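You operate a simulated robot arm through the tools that you are given. There is no shell and no other tool.

You are at the controls of a simulated robot arm. One attempt, no reset.

Task
Tighten the job board knob, then move the clipboard's card to GLUE.
Fine: the red card in GLUE goes on to STORE, the green magnet follows into GLUE, the board stays upright.

It is judged by the outcome, as a careful person would: the job done as asked, and still so three seconds after it is handed in. It fails if anything else is knocked over, pushed out of place, dropped, spilled or broken.

Robot
A 7-joint arm with a two-finger parallel gripper, fixed in place. Base frame: the origin is at the foot of the arm, x ahead of it, y to its left, z up. Readings come in m, rad, newtons and seconds.
Its first joint turns from -2.897 to 2.897 rad. Payload 4.4 kg.
The TCP is the grasp point between the finger pads, 0.023 m short of the fingertips. In the tool frame z runs along the fingers and y along their closing line. Largest opening 0.094 m; finger width 0.038, thickness 0.01; the body of the gripper, 0.054 by 0.096 m, starts 0.039 m behind the TCP.
Orientation is that of the tool frame in the base frame, as a unit quaternion [x, y, z, w]. With the fingers straight down and closing along the base's y, the tool's x points along the base's -x, its y along +y and its z along -z.

Tools
- The arm moves only by the tool send_rows. Its argument "rows" is a list that holds one entry, the list of rows, each a list of 7 numbers: the turn, a rotation vector about the tool's x, y, z in rad, then the shift along the tool's x, y, z in m, then the finger opening in m, from 0 to 0.094. In form: [[[ax, ay, az, x, y, z, gripper], ...]]. A call has 1 to 20 rows; each row shifts and turns the commanded pose from where the row before left it, along the tool's axes as they then stand. Each row takes 0.2 s and may step no farther than 0.05 m and 0.15 rad from the row before; otherwise, or with a gripper value out of range, the whole call is refused. A pose out of reach is approached as far as the arm can. The call stops where the force on the tool passes 40 N (or 10 N more than at its start, if that is more) or the arm is blocked; 0.2 s more then pass. Each finger travels about 0.072 m/s and halts on what it meets, pressing with about 36 N; the grip force reading is that of the motor and also rises with nothing between the fingers. The clock runs only during rows and for 0.2 s after the last one: add rows that do not move to give the fingers time. The reply holds the time, the measured pose of the TCP, the force on the tool along the base axes, the opening and the grip force, in the units named above and with some noise, with the torque about the TCP (base axes, N m) and any sound that the robot's microphone picked up.
- Cameras (640 x 400 px; columns grow to the right, rows downward): "scene" is fixed at [0.2034, -0.6455, 1.6867]; the picture's right is [0.72, -0.69, 0.00], its down [-0.29, -0.30, -0.91] and it looks along [0.63, 0.65, -0.42] (base axes); focal length 369 px, centre (320, 200). "wrist" rides on the gripper at [0.086, 0.016, -0.074] in the tool frame; the picture's right is [-0.18, 0.98, 0.00], its down [-0.58, -0.11, -0.81] and it looks along [-0.79, -0.15, 0.59] (tool axes); focal length 243 px, centre (320, 200). There is no depth. A picture from a camera that has moved, and an enlarged one, comes with that camera's place and axes in the base frame and with its lens. The place of the scene camera against the robot may be out by one fixed shift of up to 0.025 m in any direction.
- camera(camera): a new picture of that camera. The clock stands still meanwhile.
- zoom(camera, box): a new picture of the part [left, top, right, bottom] of that camera's present view, enlarged. The clock stands still meanwhile.
- close_job(): hands the job in; it is judged then, once.

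Places have to be worked out from the pictures, the camera data and where the tool is seen. Open the gripper and draw the arm clear of the work before you hand the job in, unless the task says otherwise.

The tools are called by a JSON object that holds its "fn" and its "kwargs". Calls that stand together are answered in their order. send_rows: Moves the arm, as the interface text tells. Its arguments: {"type":"object","properties":{"rows":{"type":"array","items":{"type":"array","items":{"type":"array","items":{"type":"number"}}}}},"required":["rows"]} The other tools are called the same way: camera (camera) takes a picture; zoom (camera, box) takes an enlarged picture of a part of a camera's view; close_job () hands the job in.

At the start:

```text
t: 0.0
tool_pos: [0.6928, 0.1854, 1.3857]
tcp_rot: [-0.001, 1.0, 0.0, 0.0]
ft_force: [-0.8, -0.1, 0.3]
ft_torque: [0.01, 0.01, 0.04]
width: 0.0939
gripper_force: 0.1
```

scene: 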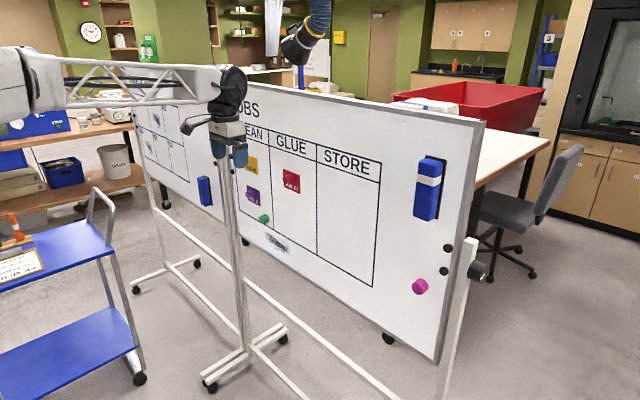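
wrist: 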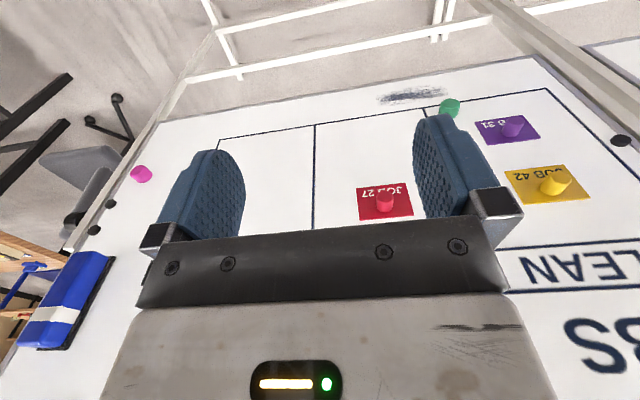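

I'll start by looking at the board, the knob and the clipboard more closely before moving anything.

{"fn": "zoom", "kwargs": {"camera": "scene", "box": [220, 90, 400, 300]}}

{"fn": "zoom", "kwargs": {"camera": "scene", "box": [380, 130, 540, 400]}}

{"fn": "zoom", "kwargs": {"camera": "scene", "box": [0, 180, 160, 400]}}

{"fn": "zoom", "kwargs": {"camera": "scene", "box": [100, 60, 260, 300]}}

{"fn": "camera", "kwargs": {"camera": "wrist"}}

```text
1.90 times, centred on (310, 195) of scene
camera zoom: at [0.2034, -0.6455, 1.6867], right [0.72, -0.69, 0.0], down [-0.29, -0.3, -0.91], along [0.63, 0.65, -0.42], focal length 703 px, centre (339, 210)
```

zoom: 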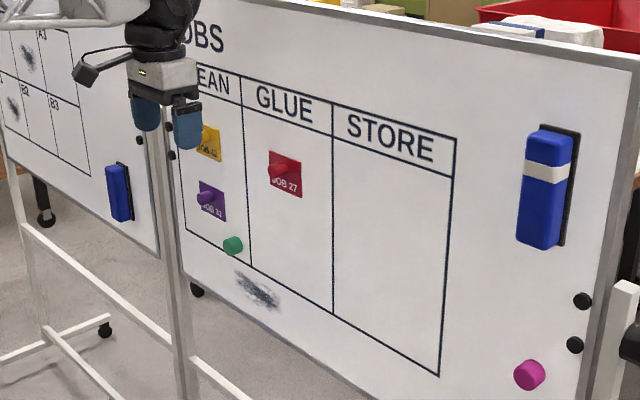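

```text
1.48 times, centred on (460, 265) of scene
camera zoom: at [0.2034, -0.6455, 1.6867], right [0.72, -0.69, 0.0], down [-0.29, -0.3, -0.91], along [0.63, 0.65, -0.42], focal length 547 px, centre (113, 104)
```

zoom: 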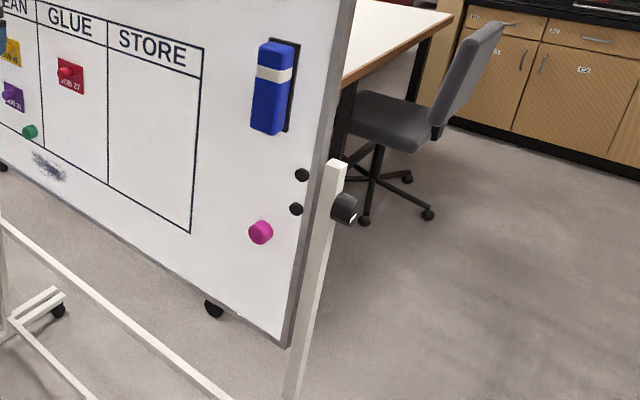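

```text
1.82 times, centred on (80, 290) of scene
camera zoom: at [0.2034, -0.6455, 1.6867], right [0.72, -0.69, 0.0], down [-0.29, -0.3, -0.91], along [0.63, 0.65, -0.42], focal length 671 px, centre (756, 36)
```

zoom: 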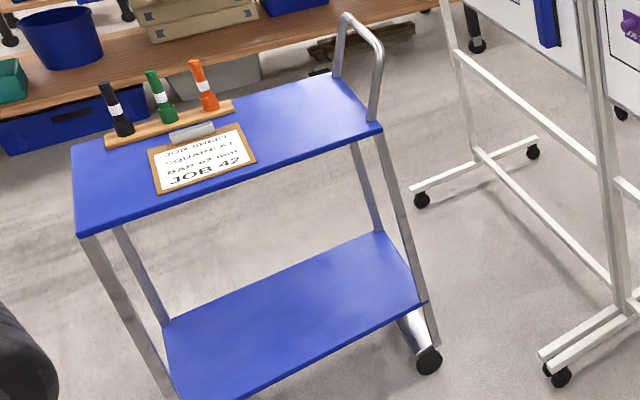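

```text
1.67 times, centred on (180, 180) of scene
camera zoom: at [0.2034, -0.6455, 1.6867], right [0.72, -0.69, 0.0], down [-0.29, -0.3, -0.91], along [0.63, 0.65, -0.42], focal length 615 px, centre (553, 233)
```

zoom: 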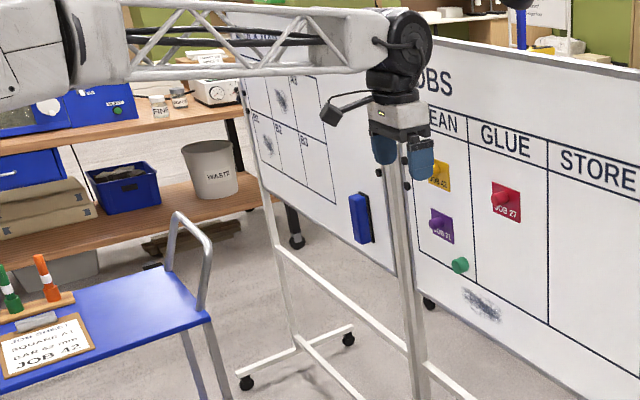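

```text
taken
camera wrist: at [0.6053, 0.2014, 1.4613], right [0.18, 0.98, 0.0], down [0.58, -0.11, 0.81], along [0.79, -0.15, -0.59], focal length 243 px, centre (320, 200)
```

wrist: 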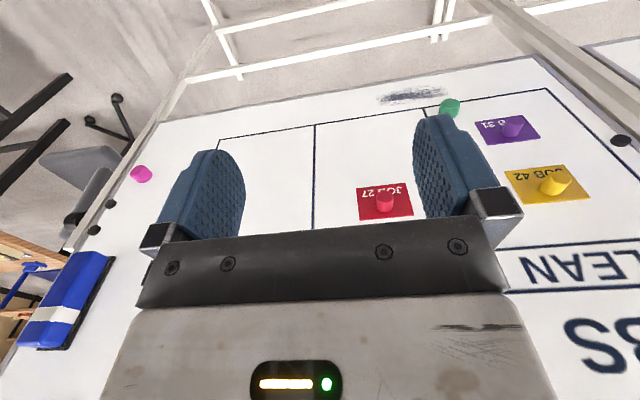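

The clipboard seems to read JOB 42, which is the yellow card. I'll zoom in further to confirm it, and look closer at the knob and the middle post.

{"fn": "zoom", "kwargs": {"camera": "scene", "box": [0, 235, 60, 285]}}

{"fn": "zoom", "kwargs": {"camera": "scene", "box": [440, 220, 520, 320]}}

{"fn": "zoom", "kwargs": {"camera": "scene", "box": [170, 110, 270, 260]}}

{"fn": "zoom", "kwargs": {"camera": "scene", "box": [230, 130, 330, 230]}}

{"fn": "zoom", "kwargs": {"camera": "scene", "box": [120, 80, 220, 220]}}

{"fn": "zoom", "kwargs": {"camera": "wrist", "box": [400, 60, 640, 260]}}

{"fn": "zoom", "kwargs": {"camera": "wrist", "box": [40, 140, 200, 280]}}

```text
8.00 times, centred on (30, 260) of scene
camera zoom: at [0.2034, -0.6455, 1.6867], right [0.72, -0.69, 0.0], down [-0.29, -0.3, -0.91], along [0.63, 0.65, -0.42], focal length 2951 px, centre (2640, -280)
```

zoom: 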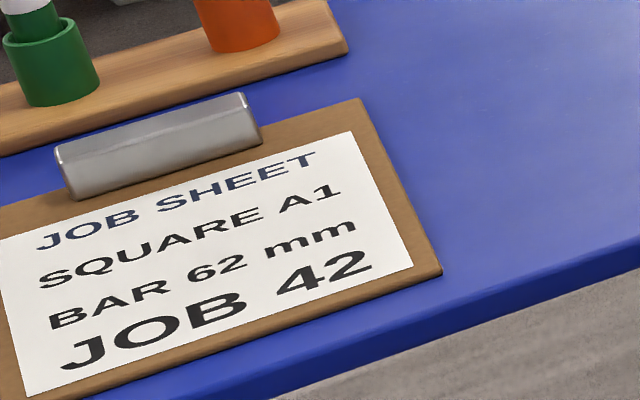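

```text
4.00 times, centred on (480, 270) of scene
camera zoom: at [0.2034, -0.6455, 1.6867], right [0.72, -0.69, 0.0], down [-0.29, -0.3, -0.91], along [0.63, 0.65, -0.42], focal length 1476 px, centre (-320, -80)
```

zoom: 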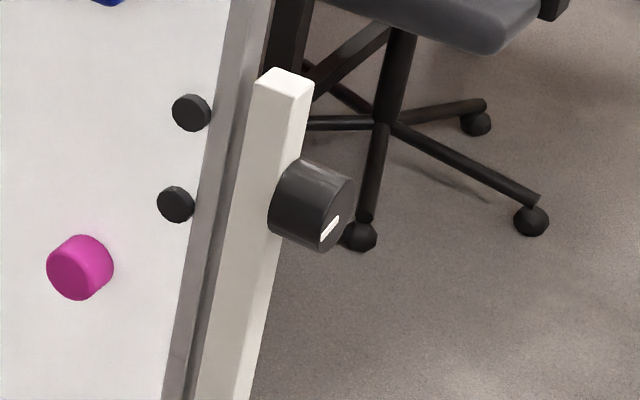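

```text
2.67 times, centred on (220, 185) of scene
camera zoom: at [0.2034, -0.6455, 1.6867], right [0.72, -0.69, 0.0], down [-0.29, -0.3, -0.91], along [0.63, 0.65, -0.42], focal length 984 px, centre (587, 240)
```

zoom: 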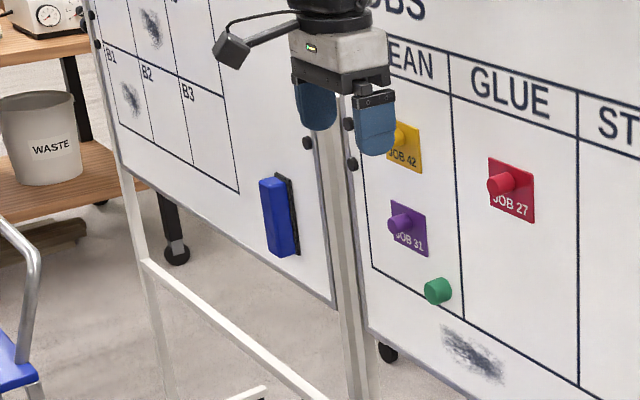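

```text
4.00 times, centred on (280, 180) of scene
camera zoom: at [0.2034, -0.6455, 1.6867], right [0.72, -0.69, 0.0], down [-0.29, -0.3, -0.91], along [0.63, 0.65, -0.42], focal length 1476 px, centre (480, 280)
```

zoom: 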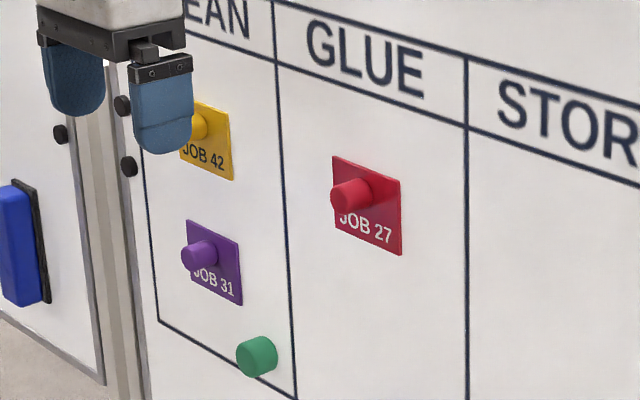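

```text
2.86 times, centred on (170, 150) of scene
camera zoom: at [0.2034, -0.6455, 1.6867], right [0.72, -0.69, 0.0], down [-0.29, -0.3, -0.91], along [0.63, 0.65, -0.42], focal length 1054 px, centre (749, 343)
```

zoom: 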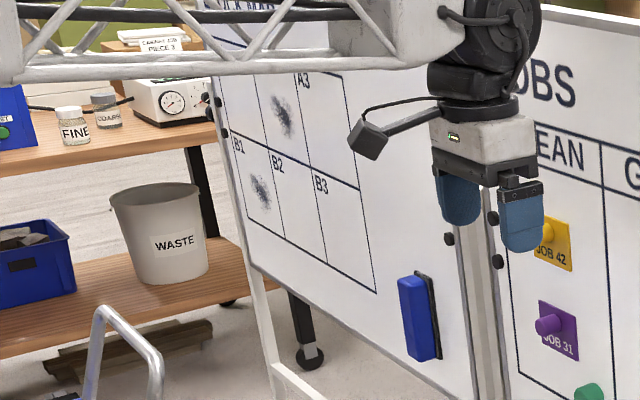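

```text
2.00 times, centred on (520, 160) of wrist
camera zoom: at [0.6053, 0.2014, 1.4613], right [0.18, 0.98, 0.0], down [0.58, -0.11, 0.81], along [0.79, -0.15, -0.59], focal length 485 px, centre (-80, 280)
```

zoom: 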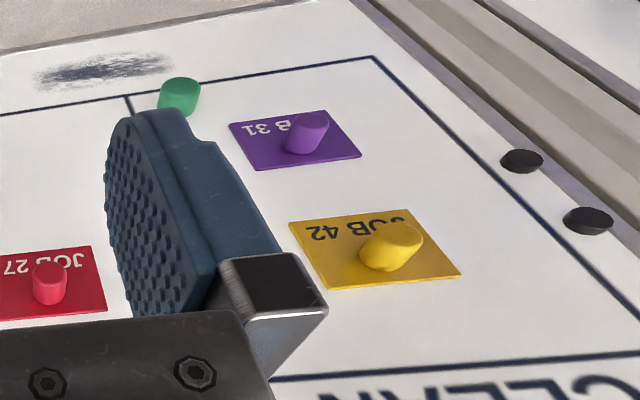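

```text
2.86 times, centred on (120, 210) of wrist
camera zoom: at [0.6053, 0.2014, 1.4613], right [0.18, 0.98, 0.0], down [0.58, -0.11, 0.81], along [0.79, -0.15, -0.59], focal length 693 px, centre (891, 171)
```

zoom: 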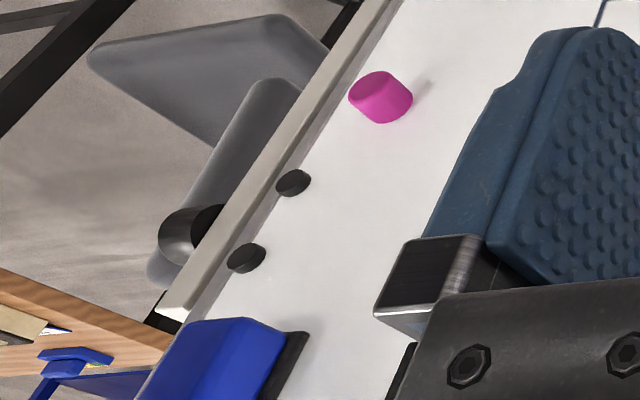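

The clipboard reads "JOB 42", so the card is the yellow one in CLEAN. JOB 27 is the red one in GLUE, and the loose green magnet sits at the bottom of CLEAN. Triangulating the two views puts the board plane near x≈0.93, running along y, the red magnet near (0.91, 0.24, 1.25) and the knob near (0.95, -0.39, 1.19) on the outer side of the right post, with its axis along y. I'll first turn the tool to point along +y, in place and well clear of the board.

{"fn": "send_rows", "kwargs": {"rows": [[[0, 0, 0, 0.03, 0, 0, 0.094], [-0.1428, 0, 0, 0, 0, 0, 0.094], [-0.1428, 0, 0, 0, 0, 0, 0.094], [-0.1428, 0, 0, 0, 0, 0, 0.094], [-0.1428, 0, 0, 0, 0, 0, 0.094], [-0.1428, 0, 0, 0, 0, 0, 0.094], [-0.1428, 0, 0, 0, 0, 0, 0.094], [-0.1428, 0, 0, 0, 0, 0, 0.094], [-0.1428, 0, 0, 0, 0, 0, 0.094], [-0.1428, 0, 0, 0, 0, 0, 0.094], [-0.1428, 0, 0, 0, 0, 0, 0.094], [-0.1428, 0, 0, 0, 0, 0, 0.094]]]}}

```text
t: 2.6
tool_pos: [0.6626, 0.1853, 1.3864]
tcp_rot: [-0.001, 0.707, 0.707, 0.001]
ft_force: [0.3, -0.4, 0.1]
ft_torque: [0.03, -0.04, 0.02]
width: 0.0943
gripper_force: 0.1
```

The tool now points along +y as intended. Next I move in -y, keeping well in front of the board, to get to the right of the post.

{"fn": "send_rows", "kwargs": {"rows": [[[0, 0, 0, 0, 0, -0.049, 0.094], [0, 0, 0, 0, 0, -0.049, 0.094], [0, 0, 0, 0, 0, -0.049, 0.094], [0, 0, 0, 0, 0, -0.049, 0.094], [0, 0, 0, 0, 0, -0.049, 0.094], [0, 0, 0, 0, 0, -0.049, 0.094], [0, 0, 0, 0, 0, -0.049, 0.094], [0, 0, 0, 0, 0, -0.049, 0.094], [0, 0, 0, 0, 0, -0.049, 0.094], [0, 0, 0, 0, 0, -0.049, 0.094], [0, 0, 0, 0, 0, -0.049, 0.094], [0, 0, 0, 0, 0, -0.049, 0.094], [0, 0, 0, 0, 0, -0.049, 0.094], [0, 0, 0, 0, 0, -0.049, 0.094], [0, 0, 0, 0, 0, -0.049, 0.094]]]}}

{"fn": "camera", "kwargs": {"camera": "wrist"}}

{"fn": "camera", "kwargs": {"camera": "scene"}}

```text
t: 5.8
tool_pos: [0.6612, -0.1585, 1.3842]
tcp_rot: [0.001, 0.707, 0.707, 0.0]
ft_force: [0.2, -0.7, 0.0]
ft_torque: [-0.01, 0.02, 0.01]
width: 0.0941
gripper_force: 0.1
out of reach, approached as far as the arm can: row 8, 9, 10, 11, 12, 13, 14, 15
```

```text
taken
camera wrist: at [0.5737, -0.2329, 1.4016], right [0.18, 0.0, 0.98], down [0.58, -0.81, -0.11], along [0.79, 0.59, -0.15], focal length 243 px, centre (320, 200)
```

wrist: 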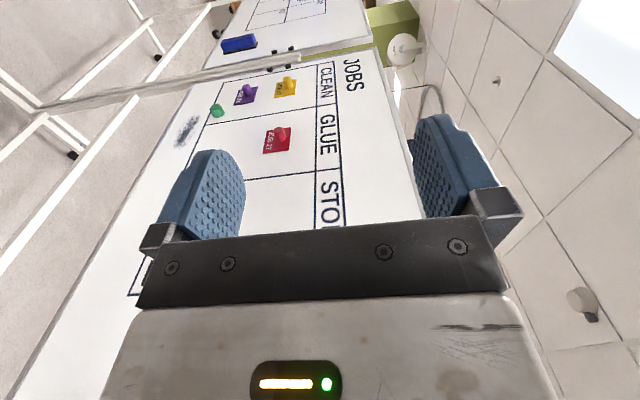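

```text
taken
```

scene: 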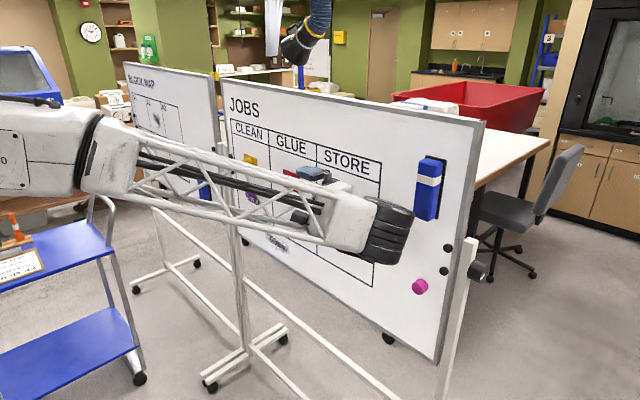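

The arm ran out of reach at y≈-0.16 with the tool pointing along +y, probably because of a wrist limit, so I can't take the knob end-on. I'd rather grip the knob with the tool pointing forward and the fingers above and below it. First I make a small move back in +y to see where the commanded pose now stands.

{"fn": "send_rows", "kwargs": {"rows": [[[0, 0, 0, 0, 0, 0.03, 0.094]]]}}

```text
t: 6.2
tool_pos: [0.6602, -0.1289, 1.3847]
tcp_rot: [0.0, 0.708, 0.706, 0.0]
ft_force: [0.5, -0.1, 0.3]
ft_torque: [-0.01, 0.03, -0.01]
width: 0.0941
gripper_force: 0.1
```

The commanded pose follows the reached pose. I'll go back to tool-down, turn the tool by -90° so the camera is on the -y side, and then pitch it forward to point at +x.

{"fn": "send_rows", "kwargs": {"rows": [[[0.1428, 0, 0, 0, 0, 0, 0.094], [0.1428, 0, 0, 0, 0, 0, 0.094], [0.1428, 0, 0, 0, 0, 0, 0.094], [0.1428, 0, 0, 0, 0, 0, 0.094], [0.1428, 0, 0, 0, 0, 0, 0.094], [0.1428, 0, 0, 0, 0, 0, 0.094], [0.1428, 0, 0, 0, 0, 0, 0.094], [0.1428, 0, 0, 0, 0, 0, 0.094], [0.1428, 0, 0, 0, 0, 0, 0.094], [0.1428, 0, 0, 0, 0, 0, 0.094], [0.1428, 0, 0, 0, 0, 0, 0.094]]]}}

{"fn": "send_rows", "kwargs": {"rows": [[[0, 0, -0.1428, 0, 0, 0, 0.094], [0, 0, -0.1428, 0, 0, 0, 0.094], [0, 0, -0.1428, 0, 0, 0, 0.094], [0, 0, -0.1428, 0, 0, 0, 0.094], [0, 0, -0.1428, 0, 0, 0, 0.094], [0, 0, -0.1428, 0, 0, 0, 0.094], [0, 0, -0.1428, 0, 0, 0, 0.094], [0, 0, -0.1428, 0, 0, 0, 0.094], [0, 0, -0.1428, 0, 0, 0, 0.094], [0, 0, -0.1428, 0, 0, 0, 0.094], [0, 0, -0.1428, 0, 0, 0, 0.094]]]}}

```text
t: 8.6
tool_pos: [0.6603, -0.1288, 1.3831]
tcp_rot: [0.0, 1.0, -0.001, 0.0]
ft_force: [0.3, 0.4, -0.2]
ft_torque: [-0.01, 0.01, 0.03]
width: 0.094
gripper_force: 0.1
```

```text
t: 11.0
tool_pos: [0.6608, -0.1294, 1.384]
tcp_rot: [0.708, -0.706, 0.001, 0.001]
ft_force: [-1.0, -1.0, 0.3]
ft_torque: [0.01, -0.02, 0.0]
width: 0.0938
gripper_force: 0.1
```

The tool is down with the camera on the -y side. Now I shift to y≈-0.43 and pitch the tool forward, then take pictures of the knob.

{"fn": "send_rows", "kwargs": {"rows": [[[0.1428, 0, 0, 0.025, 0, 0, 0.094], [0.1428, 0, 0, 0.03, 0, 0, 0.094], [0.1428, 0, 0, 0.03, 0, 0, 0.094], [0.1428, 0, 0, 0.03, 0, 0, 0.094], [0.1428, 0, 0, 0.03, 0, 0, 0.094], [0.1428, 0, 0, 0.03, 0, 0, 0.094], [0.1428, 0, 0, 0.03, 0, 0, 0.094], [0.1428, 0, 0, 0.03, 0, 0, 0.094], [0.1428, 0, 0, 0.03, 0, 0, 0.094], [0.1428, 0, 0, 0.03, 0, 0, 0.094], [0.1428, 0, 0, 0.005, 0, 0, 0.094]]]}}

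{"fn": "camera", "kwargs": {"camera": "wrist"}}

{"fn": "camera", "kwargs": {"camera": "scene"}}

```text
t: 13.6
tool_pos: [0.7006, -0.3933, 1.3553]
tcp_rot: [0.542, -0.519, 0.444, -0.49]
ft_force: [-2.1, -0.9, 1.2]
ft_torque: [0.0, -0.01, 0.04]
width: 0.0944
gripper_force: 0.1
out of reach, approached as far as the arm can: row 11
stopped in row 11: the arm was blocked; the commanded pose is now the measured one
```

```text
taken
camera wrist: at [0.6308, -0.4844, 1.3476], right [-0.14, 0.2, -0.97], down [-0.82, 0.52, 0.23], along [0.55, 0.83, 0.1], focal length 243 px, centre (320, 200)
```

wrist: 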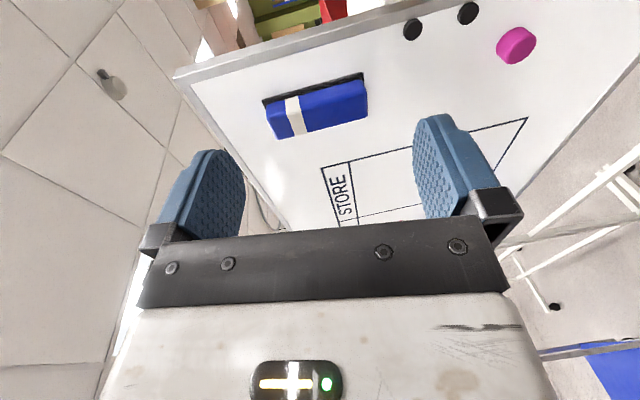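

```text
taken
```

scene: 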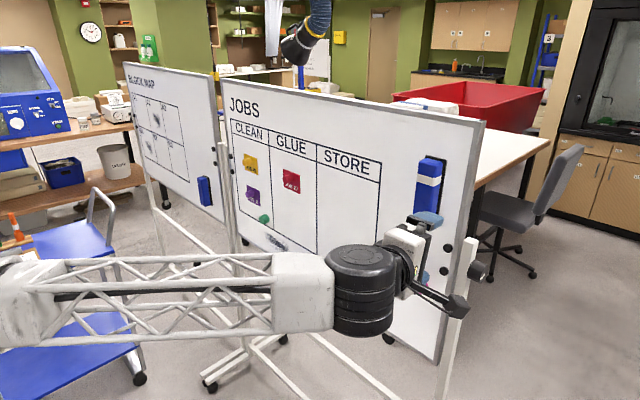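

The tool is now pitched about 7° below horizontal with the camera on -y, and a wrist limit stopped it just short of level. Turning the knob clockwise only needs the tool to pitch further down, so this will do. I'll pitch down a little, straighten the yaw and move to about 0.17 m in front of the knob to look at it.

{"fn": "send_rows", "kwargs": {"rows": [[[-0.11, 0.035, 0, 0.009, 0.03, 0.015, 0.094], [-0.11, 0.035, 0, 0.009, 0.03, 0.015, 0.094], [0, 0, 0, 0.009, 0.025, 0.03, 0.094], [0, 0, 0, 0.009, 0.02, 0.03, 0.094]]]}}

{"fn": "camera", "kwargs": {"camera": "wrist"}}

{"fn": "camera", "kwargs": {"camera": "scene"}}

```text
t: 14.6
tool_pos: [0.7614, -0.4271, 1.2298]
tcp_rot: [-0.575, 0.581, -0.405, 0.409]
ft_force: [-1.0, -0.4, 1.3]
ft_torque: [0.0, 0.03, -0.02]
width: 0.094
gripper_force: 0.0
```

```text
taken
camera wrist: at [0.6839, -0.5141, 1.24], right [-0.33, 0.19, -0.92], down [-0.72, 0.58, 0.38], along [0.61, 0.79, -0.05], focal length 243 px, centre (320, 200)
```

wrist: 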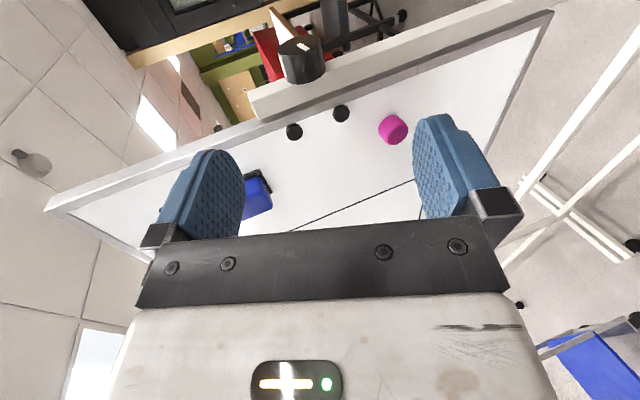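

```text
taken
```

scene: 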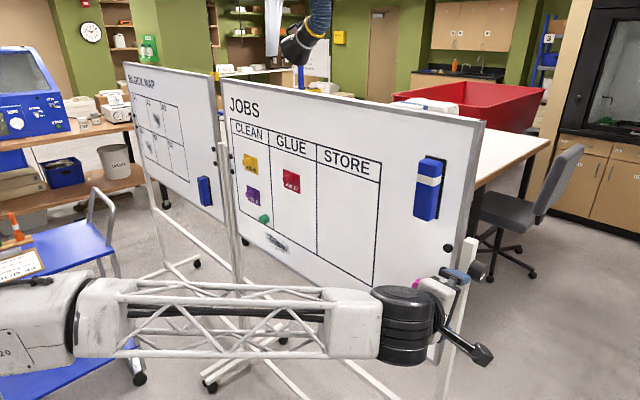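

Now the knob is in view on the outer face of the post. I'll zoom in on it.

{"fn": "zoom", "kwargs": {"camera": "wrist", "box": [220, 0, 420, 140]}}

{"fn": "zoom", "kwargs": {"camera": "scene", "box": [380, 220, 540, 380]}}

```text
2.86 times, centred on (320, 70) of wrist
camera zoom: at [0.6839, -0.5141, 1.24], right [-0.33, 0.19, -0.92], down [-0.72, 0.58, 0.38], along [0.61, 0.79, -0.05], focal length 693 px, centre (320, 571)
```

zoom: 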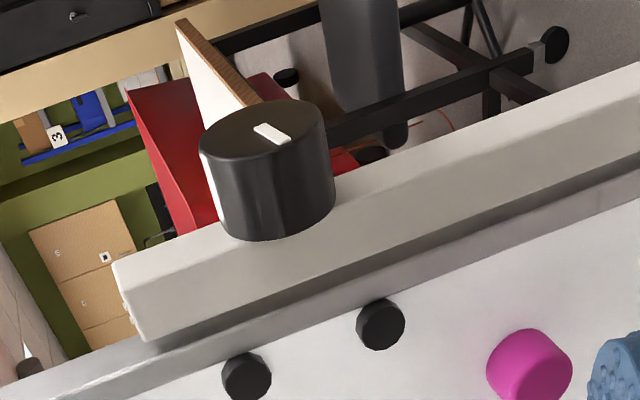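

```text
2.50 times, centred on (460, 300) of scene
camera zoom: at [0.2034, -0.6455, 1.6867], right [0.72, -0.69, 0.0], down [-0.29, -0.3, -0.91], along [0.63, 0.65, -0.42], focal length 922 px, centre (-30, -50)
```

zoom: 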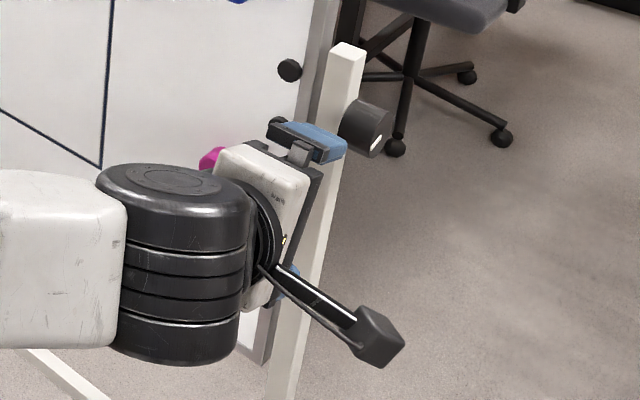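

From two wrist views the knob centre comes out near (0.953, -0.400, 1.189). It is about 0.048 m in diameter and 0.03 m long, with the post's outer face near y≈-0.387, and the white mark points down toward the robot. I line up on it in y and z and advance part way to check again.

{"fn": "send_rows", "kwargs": {"rows": [[[0, 0, 0, -0.005, -0.0125, 0.03, 0.094], [0, 0, 0, -0.005, -0.0125, 0.03, 0.094], [0, 0, 0, 0, 0, 0.03, 0.094]]]}}

{"fn": "camera", "kwargs": {"camera": "wrist"}}

{"fn": "zoom", "kwargs": {"camera": "wrist", "box": [180, 0, 460, 200]}}

{"fn": "zoom", "kwargs": {"camera": "scene", "box": [400, 220, 520, 340]}}

```text
t: 15.4
tool_pos: [0.8538, -0.4172, 1.2265]
tcp_rot: [-0.575, 0.582, -0.405, 0.409]
ft_force: [0.7, -0.4, 1.0]
ft_torque: [-0.01, 0.01, 0.01]
width: 0.094
gripper_force: 0.0
```

```text
taken
camera wrist: at [0.7779, -0.5041, 1.2351], right [-0.33, 0.19, -0.92], down [-0.72, 0.58, 0.38], along [0.61, 0.79, -0.05], focal length 243 px, centre (320, 200)
```

wrist: 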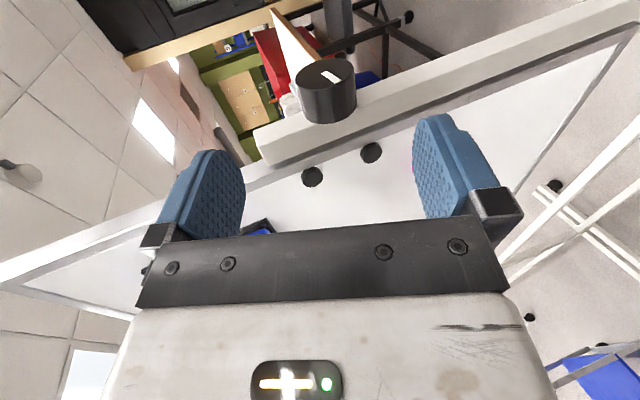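

```text
2.00 times, centred on (320, 100) of wrist
camera zoom: at [0.7779, -0.5041, 1.2351], right [-0.33, 0.19, -0.92], down [-0.72, 0.58, 0.38], along [0.61, 0.79, -0.05], focal length 485 px, centre (320, 400)
```

zoom: 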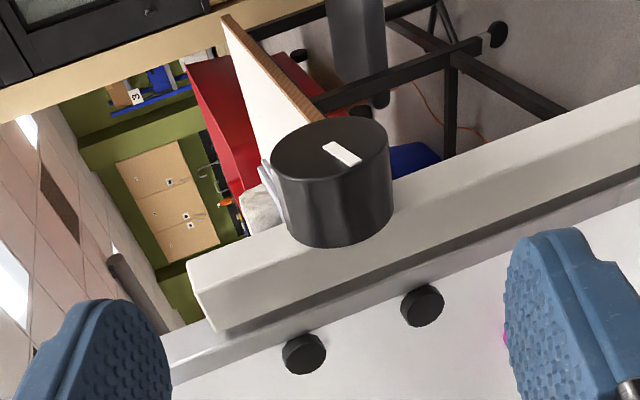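

```text
3.33 times, centred on (460, 280) of scene
camera zoom: at [0.2034, -0.6455, 1.6867], right [0.72, -0.69, 0.0], down [-0.29, -0.3, -0.91], along [0.63, 0.65, -0.42], focal length 1230 px, centre (-147, -67)
```

zoom: 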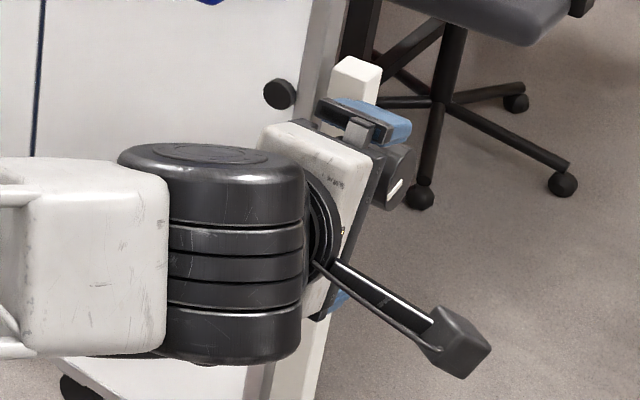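

The knob mid-point refines to about (0.947, -0.402, 1.190) and lies within a few mm of the approach line. I advance most of the way, then check that the fingers straddle the knob and clear the post.

{"fn": "send_rows", "kwargs": {"rows": [[[0, 0, 0, 0.0018, 0.0025, 0.03, 0.094], [0, 0, 0, 0, 0, 0.03, 0.094], [0, 0, 0, 0, 0, 0.01, 0.094]]]}}

{"fn": "camera", "kwargs": {"camera": "wrist"}}

{"fn": "zoom", "kwargs": {"camera": "scene", "box": [400, 220, 520, 340]}}

```text
t: 16.2
tool_pos: [0.92, -0.42, 1.1978]
tcp_rot: [-0.576, 0.581, -0.404, 0.409]
ft_force: [0.3, 0.0, -0.2]
ft_torque: [-0.02, 0.01, -0.02]
width: 0.0941
gripper_force: 0.1
```

```text
taken
camera wrist: at [0.8431, -0.506, 1.2081], right [-0.33, 0.19, -0.92], down [-0.72, 0.58, 0.38], along [0.61, 0.79, -0.05], focal length 243 px, centre (320, 200)
```

wrist: 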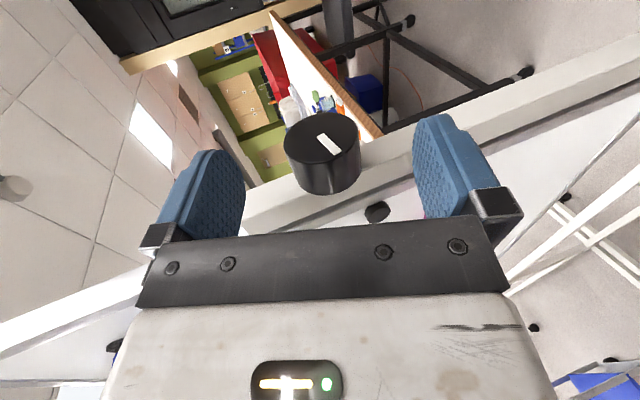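

```text
3.33 times, centred on (460, 280) of scene
camera zoom: at [0.2034, -0.6455, 1.6867], right [0.72, -0.69, 0.0], down [-0.29, -0.3, -0.91], along [0.63, 0.65, -0.42], focal length 1230 px, centre (-147, -67)
```

zoom: 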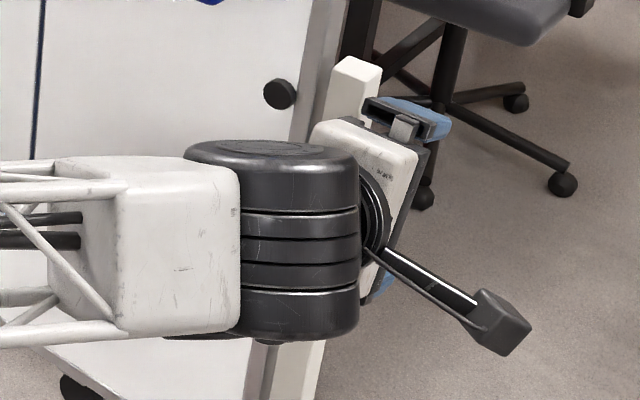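

With the third view included, the knob face lies near (0.96, -0.405, 1.185) and the knob is about 0.028 m long, so I should be about 12 mm closer in +y to get a proper grip. I shift in and advance the last 4 cm with the fingers open.

{"fn": "send_rows", "kwargs": {"rows": [[[0, 0, 0, -0.012, 0, 0.0, 0.094], [0, 0, 0, 0, -0.001, 0.02, 0.094], [0, 0, 0, 0, 0, 0.018, 0.094]]]}}

{"fn": "camera", "kwargs": {"camera": "wrist"}}

{"fn": "zoom", "kwargs": {"camera": "scene", "box": [400, 220, 520, 340]}}

```text
t: 17.0
tool_pos: [0.9557, -0.4076, 1.1856]
tcp_rot: [-0.576, 0.582, -0.404, 0.408]
ft_force: [-0.3, 1.0, 0.7]
ft_torque: [0.03, 0.01, 0.02]
width: 0.0939
gripper_force: 0.1
```

```text
taken
camera wrist: at [0.8784, -0.4933, 1.1953], right [-0.33, 0.2, -0.92], down [-0.72, 0.58, 0.38], along [0.61, 0.79, -0.05], focal length 243 px, centre (320, 200)
```

wrist: 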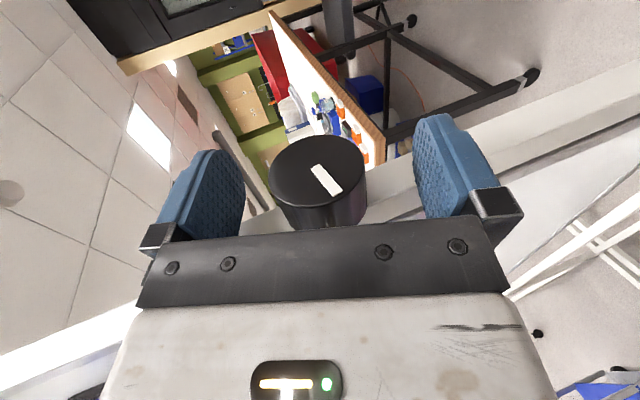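

```text
3.33 times, centred on (460, 280) of scene
camera zoom: at [0.2034, -0.6455, 1.6867], right [0.72, -0.69, 0.0], down [-0.29, -0.3, -0.91], along [0.63, 0.65, -0.42], focal length 1230 px, centre (-147, -67)
```

zoom: 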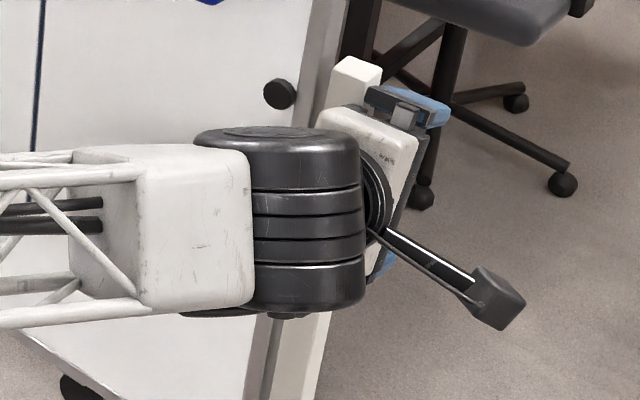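

The fingers straddle the knob: its outer face is level with the TCP in y and its axis is about 8 mm ahead of the TCP. I move those 8 mm in and close on it.

{"fn": "send_rows", "kwargs": {"rows": [[[0, 0, 0, 0, 0, 0.008, 0.094], [0, 0, 0, 0, 0, 0, 0.06], [0, 0, 0, 0, 0, 0, 0.03], [0, 0, 0, 0, 0, 0, 0.03], [0, 0, 0, 0, 0, 0, 0.03]]]}}

{"fn": "camera", "kwargs": {"camera": "wrist"}}

{"fn": "zoom", "kwargs": {"camera": "scene", "box": [400, 220, 520, 340]}}

```text
t: 18.2
tool_pos: [0.9629, -0.4079, 1.1844]
tcp_rot: [-0.575, 0.581, -0.405, 0.409]
ft_force: [12.4, -3.2, 11.0]
ft_torque: [-1.09, 0.05, 0.47]
width: 0.0457
gripper_force: 45.4
```

```text
taken
camera wrist: at [0.8866, -0.4939, 1.1938], right [-0.33, 0.19, -0.92], down [-0.72, 0.58, 0.38], along [0.61, 0.79, -0.05], focal length 243 px, centre (320, 200)
```

wrist: 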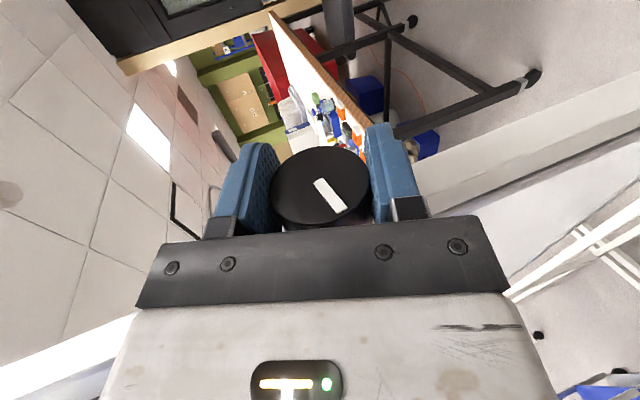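

```text
3.33 times, centred on (460, 280) of scene
camera zoom: at [0.2034, -0.6455, 1.6867], right [0.72, -0.69, 0.0], down [-0.29, -0.3, -0.91], along [0.63, 0.65, -0.42], focal length 1230 px, centre (-147, -67)
```

zoom: 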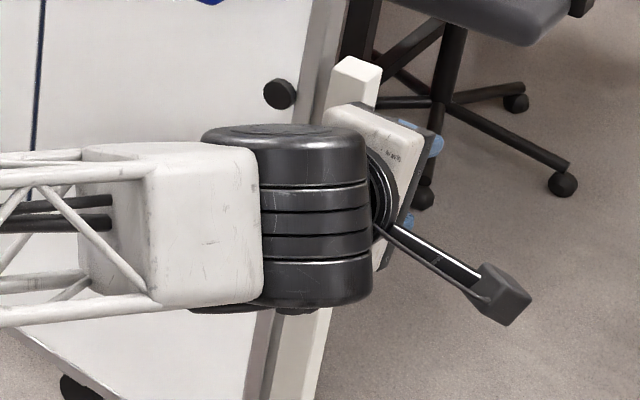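

The grip is on at 45.7 mm, so that is the knob's diameter. The side load shows the knob sits about 1–2 mm above the tool centre. I ease the tool up slightly and start turning clockwise as seen from outside, pitching the tool down about the knob axis.

{"fn": "send_rows", "kwargs": {"rows": [[[0, 0, 0, 0, -0.0012, 0, 0.03], [-0.06, 0, 0, 0, 0, 0, 0.03], [-0.06, 0, 0, 0, 0, 0, 0.03], [-0.06, 0, 0, 0, 0, 0, 0.03]]]}}

{"fn": "zoom", "kwargs": {"camera": "wrist", "box": [220, 100, 420, 240]}}

```text
t: 19.0
tool_pos: [0.9607, -0.408, 1.1849]
tcp_rot: [-0.597, 0.601, -0.374, 0.377]
ft_force: [-52.5, 17.8, -3.6]
ft_torque: [-2.22, -4.59, 1.75]
width: 0.0462
gripper_force: 18.0
stopped in row 3: the force on the tool passed its limit at 98 N (the readings are from after the stop); the commanded pose is now the measured one
```

```text
2.86 times, centred on (320, 170) of wrist
camera zoom: at [0.8869, -0.4943, 1.2019], right [-0.43, 0.19, -0.88], down [-0.68, 0.58, 0.45], along [0.6, 0.79, -0.12], focal length 693 px, centre (320, 286)
```

zoom: 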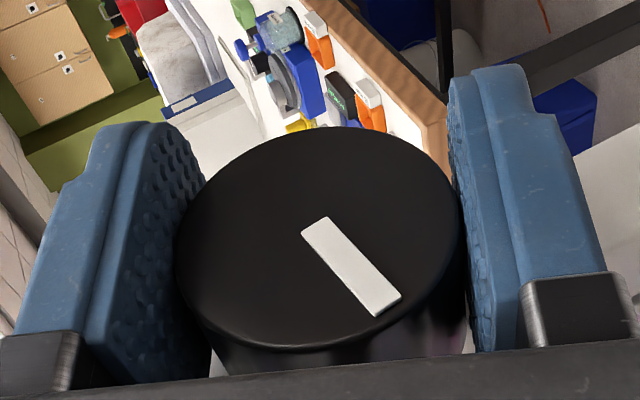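

The load peaked at 98 N. The force and torque put the contact about 6 cm above and 2.7 cm inboard of the TCP, so the gripper body has touched the top of the post; the knob itself is not the problem. I back the pitch off, open, and look at the scene.

{"fn": "send_rows", "kwargs": {"rows": [[[0.05, 0, 0, 0, 0, 0, 0.03], [0.05, 0, 0, 0, 0, 0, 0.07], [0, 0, 0, 0, 0, 0, 0.094], [0, 0, 0, 0, 0, 0, 0.094]]]}}

{"fn": "camera", "kwargs": {"camera": "scene"}}

{"fn": "zoom", "kwargs": {"camera": "wrist", "box": [220, 100, 420, 240]}}

```text
t: 20.0
tool_pos: [0.9632, -0.4079, 1.1828]
tcp_rot: [-0.577, 0.582, -0.402, 0.409]
ft_force: [-0.3, -0.7, 0.9]
ft_torque: [-0.01, 0.01, 0.0]
width: 0.094
gripper_force: 0.1
```

```text
taken
```

scene: 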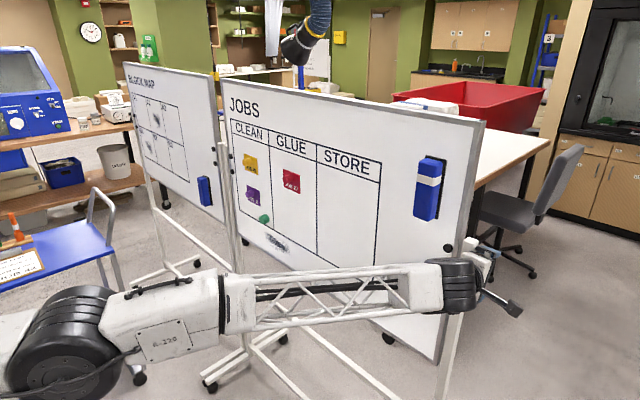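

```text
2.86 times, centred on (320, 170) of wrist
camera zoom: at [0.8862, -0.4946, 1.1934], right [-0.34, 0.19, -0.92], down [-0.72, 0.58, 0.38], along [0.61, 0.79, -0.06], focal length 693 px, centre (320, 286)
```

zoom: 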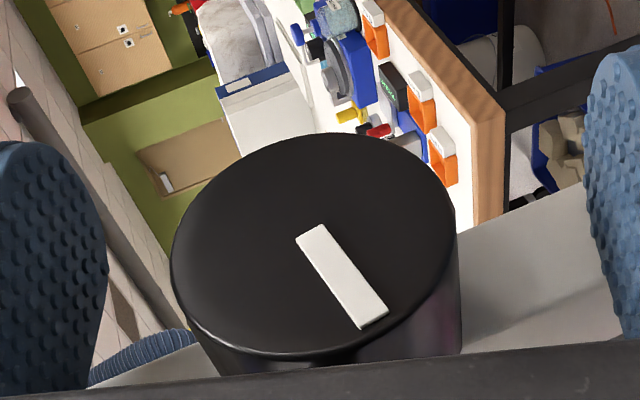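

The board and stand look unmoved. I'll yaw the tool about 15° so the gripper body swings outboard of the post, shift 4 mm outward, re-grip the knob, and then turn in small steps.

{"fn": "send_rows", "kwargs": {"rows": [[[0, 0, 0, 0.004, -0.001, -0.002, 0.094], [0, -0.09, 0, 0, 0, 0, 0.094], [0, -0.09, 0, 0, 0, 0, 0.094], [0, -0.08, 0, 0, 0, 0, 0.094]]]}}

{"fn": "camera", "kwargs": {"camera": "wrist"}}

{"fn": "zoom", "kwargs": {"camera": "scene", "box": [400, 220, 540, 340]}}

```text
t: 21.0
tool_pos: [0.9608, -0.41, 1.1829]
tcp_rot: [0.624, -0.524, 0.325, -0.48]
ft_force: [-0.2, 0.0, 0.3]
ft_torque: [0.0, 0.02, -0.02]
width: 0.0943
gripper_force: 0.0
```

```text
taken
camera wrist: at [0.9079, -0.5146, 1.1856], right [-0.38, 0.19, -0.9], down [-0.83, 0.35, 0.42], along [0.4, 0.92, 0.02], focal length 243 px, centre (320, 200)
```

wrist: 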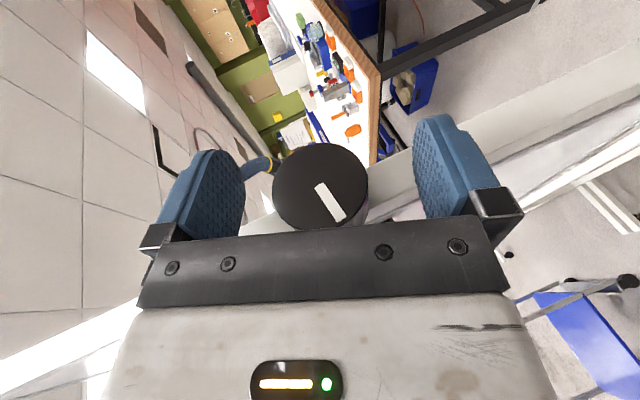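

```text
3.33 times, centred on (470, 280) of scene
camera zoom: at [0.2034, -0.6455, 1.6867], right [0.72, -0.69, 0.0], down [-0.29, -0.3, -0.91], along [0.63, 0.65, -0.42], focal length 1230 px, centre (-180, -67)
```

zoom: 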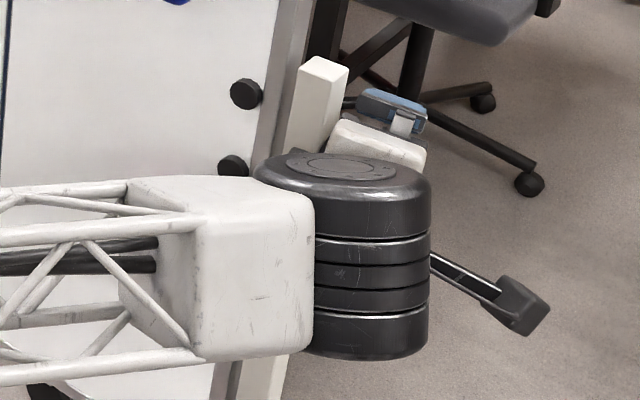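

The gripper body is now clear outboard of the post, with the knob between the fingers. I close on the knob and turn it clockwise in small steps about its own axis.

{"fn": "send_rows", "kwargs": {"rows": [[[0, 0, 0, 0, 0, 0, 0.06], [0, 0, 0, 0, 0, 0, 0.03], [0, 0, 0, 0, 0, 0, 0.03], [0, 0, 0, 0, 0, 0, 0.03]]]}}

{"fn": "zoom", "kwargs": {"camera": "wrist", "box": [220, 100, 420, 240]}}

```text
t: 22.0
tool_pos: [0.961, -0.4113, 1.1846]
tcp_rot: [0.624, -0.524, 0.324, -0.48]
ft_force: [8.1, -4.5, 4.2]
ft_torque: [-0.69, -0.01, 1.19]
width: 0.0462
gripper_force: 44.8
```

```text
2.86 times, centred on (320, 170) of wrist
camera zoom: at [0.9079, -0.5146, 1.1863], right [-0.38, 0.19, -0.91], down [-0.83, 0.35, 0.42], along [0.4, 0.92, 0.02], focal length 693 px, centre (320, 286)
```

zoom: 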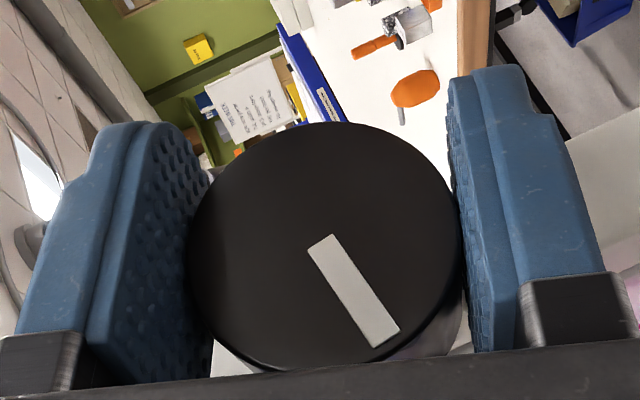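

The grip is firm with low side loads. Now I make a first turning stroke of about 10°.

{"fn": "send_rows", "kwargs": {"rows": [[[-0.058, 0, 0.0155, 0, 0, 0, 0.03], [-0.058, 0, 0.0155, 0, 0, 0, 0.03], [-0.058, 0, 0.0155, 0, 0, 0, 0.03]]]}}

{"fn": "zoom", "kwargs": {"camera": "wrist", "box": [220, 100, 420, 240]}}

```text
t: 22.8
tool_pos: [0.9619, -0.4114, 1.1846]
tcp_rot: [0.651, -0.565, 0.267, -0.431]
ft_force: [-24.0, -2.1, -2.2]
ft_torque: [-0.82, 0.0, 1.32]
width: 0.0459
gripper_force: 45.1
```

```text
2.86 times, centred on (320, 170) of wrist
camera zoom: at [0.9093, -0.5147, 1.1952], right [-0.54, 0.19, -0.82], down [-0.74, 0.35, 0.57], along [0.39, 0.92, -0.05], focal length 693 px, centre (320, 286)
```

zoom: 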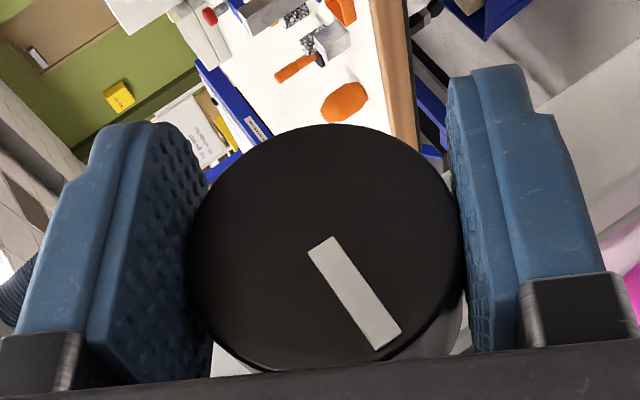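

The white mark stays fixed relative to the fingers, so the knob is turning with the gripper and there is almost no torque yet, meaning it is still loose. I continue, easing off the small -x side load.

{"fn": "send_rows", "kwargs": {"rows": [[[-0.058, 0, 0.0155, -0.0003, 0.0008, -0.0013, 0.03], [-0.058, 0, 0.0155, 0, 0, -0.0005, 0.03], [-0.058, 0, 0.0155, 0, 0, -0.0005, 0.03], [-0.058, 0, 0.0155, 0, 0, -0.0005, 0.03]]]}}

{"fn": "camera", "kwargs": {"camera": "wrist"}}

{"fn": "camera", "kwargs": {"camera": "scene"}}

```text
t: 23.9
tool_pos: [0.959, -0.4121, 1.1842]
tcp_rot: [0.679, -0.611, 0.186, -0.361]
ft_force: [17.8, -2.1, -1.0]
ft_torque: [-0.32, -0.02, 0.14]
width: 0.0458
gripper_force: 44.9
stopped in row 4: the force on the tool passed its limit at 41 N (the readings are from after the stop); the commanded pose is now the measured one
```

```text
taken
camera wrist: at [0.9122, -0.5146, 1.2078], right [-0.72, 0.19, -0.67], down [-0.59, 0.35, 0.73], along [0.37, 0.92, -0.14], focal length 243 px, centre (320, 200)
```

wrist: 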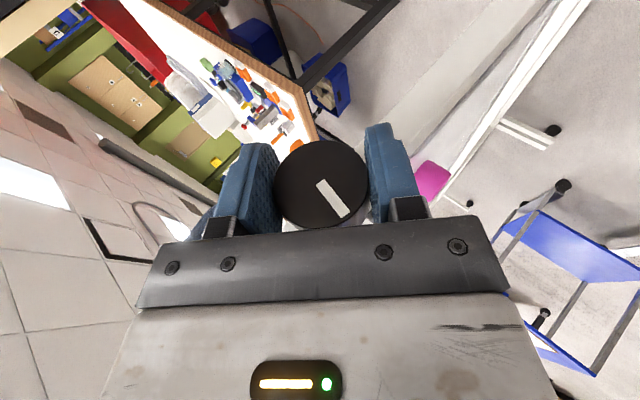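

```text
taken
```

scene: 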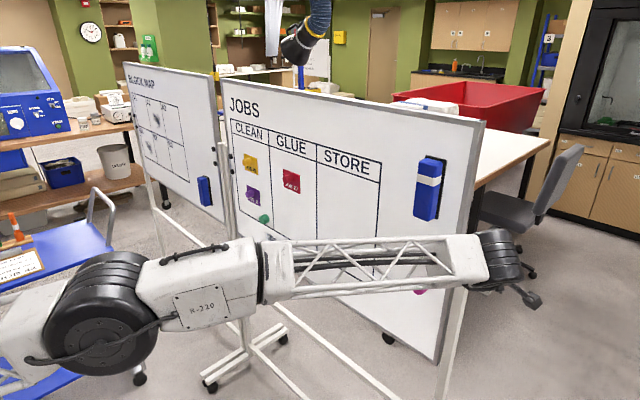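

I've turned the knob about 24° with practically no torque, and the small stop came from my sideways correction overshooting. I shift 1 mm back in +x and carry on a little further.

{"fn": "send_rows", "kwargs": {"rows": [[[-0.039, 0, 0.0104, 0, -0.0007, 0.0007, 0.03], [-0.058, 0, 0.0155, 0, 0, 0, 0.03], [-0.058, 0, 0.0155, 0, 0, 0, 0.03], [-0.058, 0, 0.0155, 0, 0, 0, 0.03]]]}}

{"fn": "zoom", "kwargs": {"camera": "wrist", "box": [220, 100, 420, 240]}}

{"fn": "zoom", "kwargs": {"camera": "scene", "box": [400, 180, 560, 340]}}

```text
t: 24.9
tool_pos: [0.9611, -0.411, 1.1847]
tcp_rot: [0.696, -0.647, 0.11, -0.292]
ft_force: [0.3, -4.4, -1.0]
ft_torque: [0.59, -0.01, 0.99]
width: 0.046
gripper_force: 45.6
```

```text
2.86 times, centred on (320, 170) of wrist
camera zoom: at [0.9184, -0.5147, 1.2176], right [-0.85, 0.18, -0.5], down [-0.42, 0.35, 0.84], along [0.33, 0.92, -0.22], focal length 693 px, centre (320, 286)
```

zoom: 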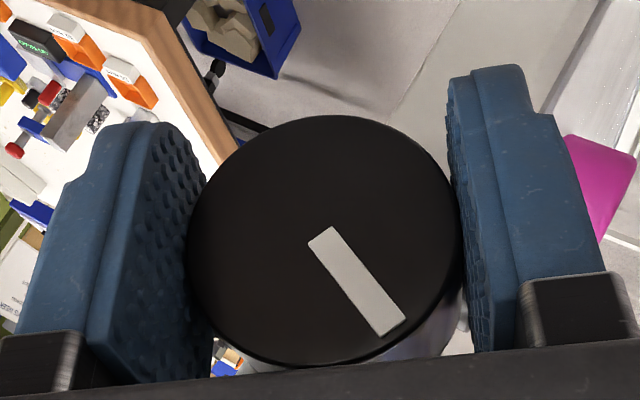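

```text
2.50 times, centred on (480, 260) of scene
camera zoom: at [0.2034, -0.6455, 1.6867], right [0.72, -0.69, 0.0], down [-0.29, -0.3, -0.91], along [0.63, 0.65, -0.42], focal length 922 px, centre (-80, 50)
```

zoom: 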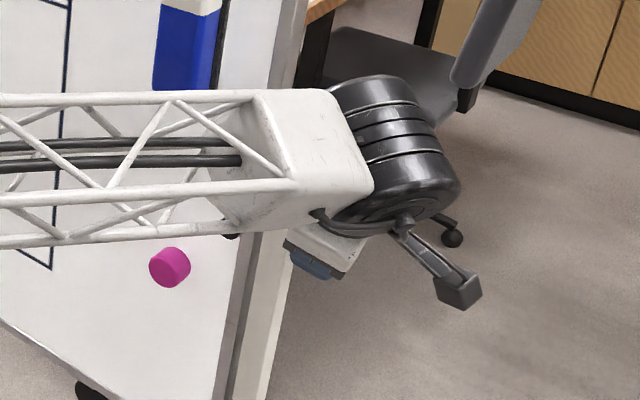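

The knob has turned about 37° so far, and side loads are near zero with the TCP at (0.961, -0.411, 1.185). I continue the stroke a bit further while watching the loads.

{"fn": "send_rows", "kwargs": {"rows": [[[-0.058, 0, 0.0155, 0, 0, 0, 0.03], [-0.058, 0, 0.0155, 0, 0, 0, 0.03], [-0.058, 0, 0.0155, 0, 0, 0, 0.03]]]}}

{"fn": "camera", "kwargs": {"camera": "scene"}}

```text
t: 25.6
tool_pos: [0.9591, -0.412, 1.1846]
tcp_rot: [0.703, -0.66, 0.07, -0.256]
ft_force: [-23.7, 2.9, -4.9]
ft_torque: [-0.04, -3.75, 1.88]
width: 0.0486
gripper_force: 20.7
stopped in row 3: the force on the tool passed its limit at 60 N (the readings are from after the stop); the commanded pose is now the measured one
```

```text
taken
```

scene: 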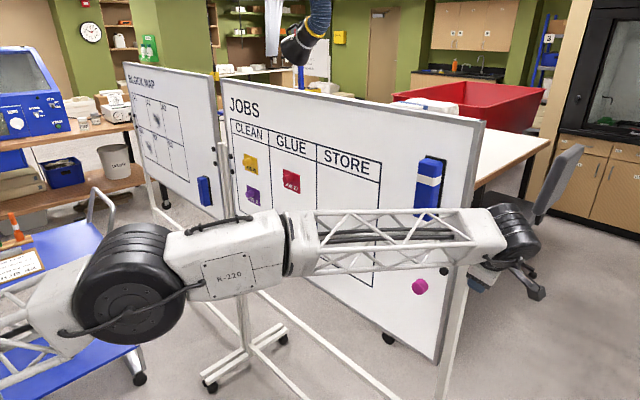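

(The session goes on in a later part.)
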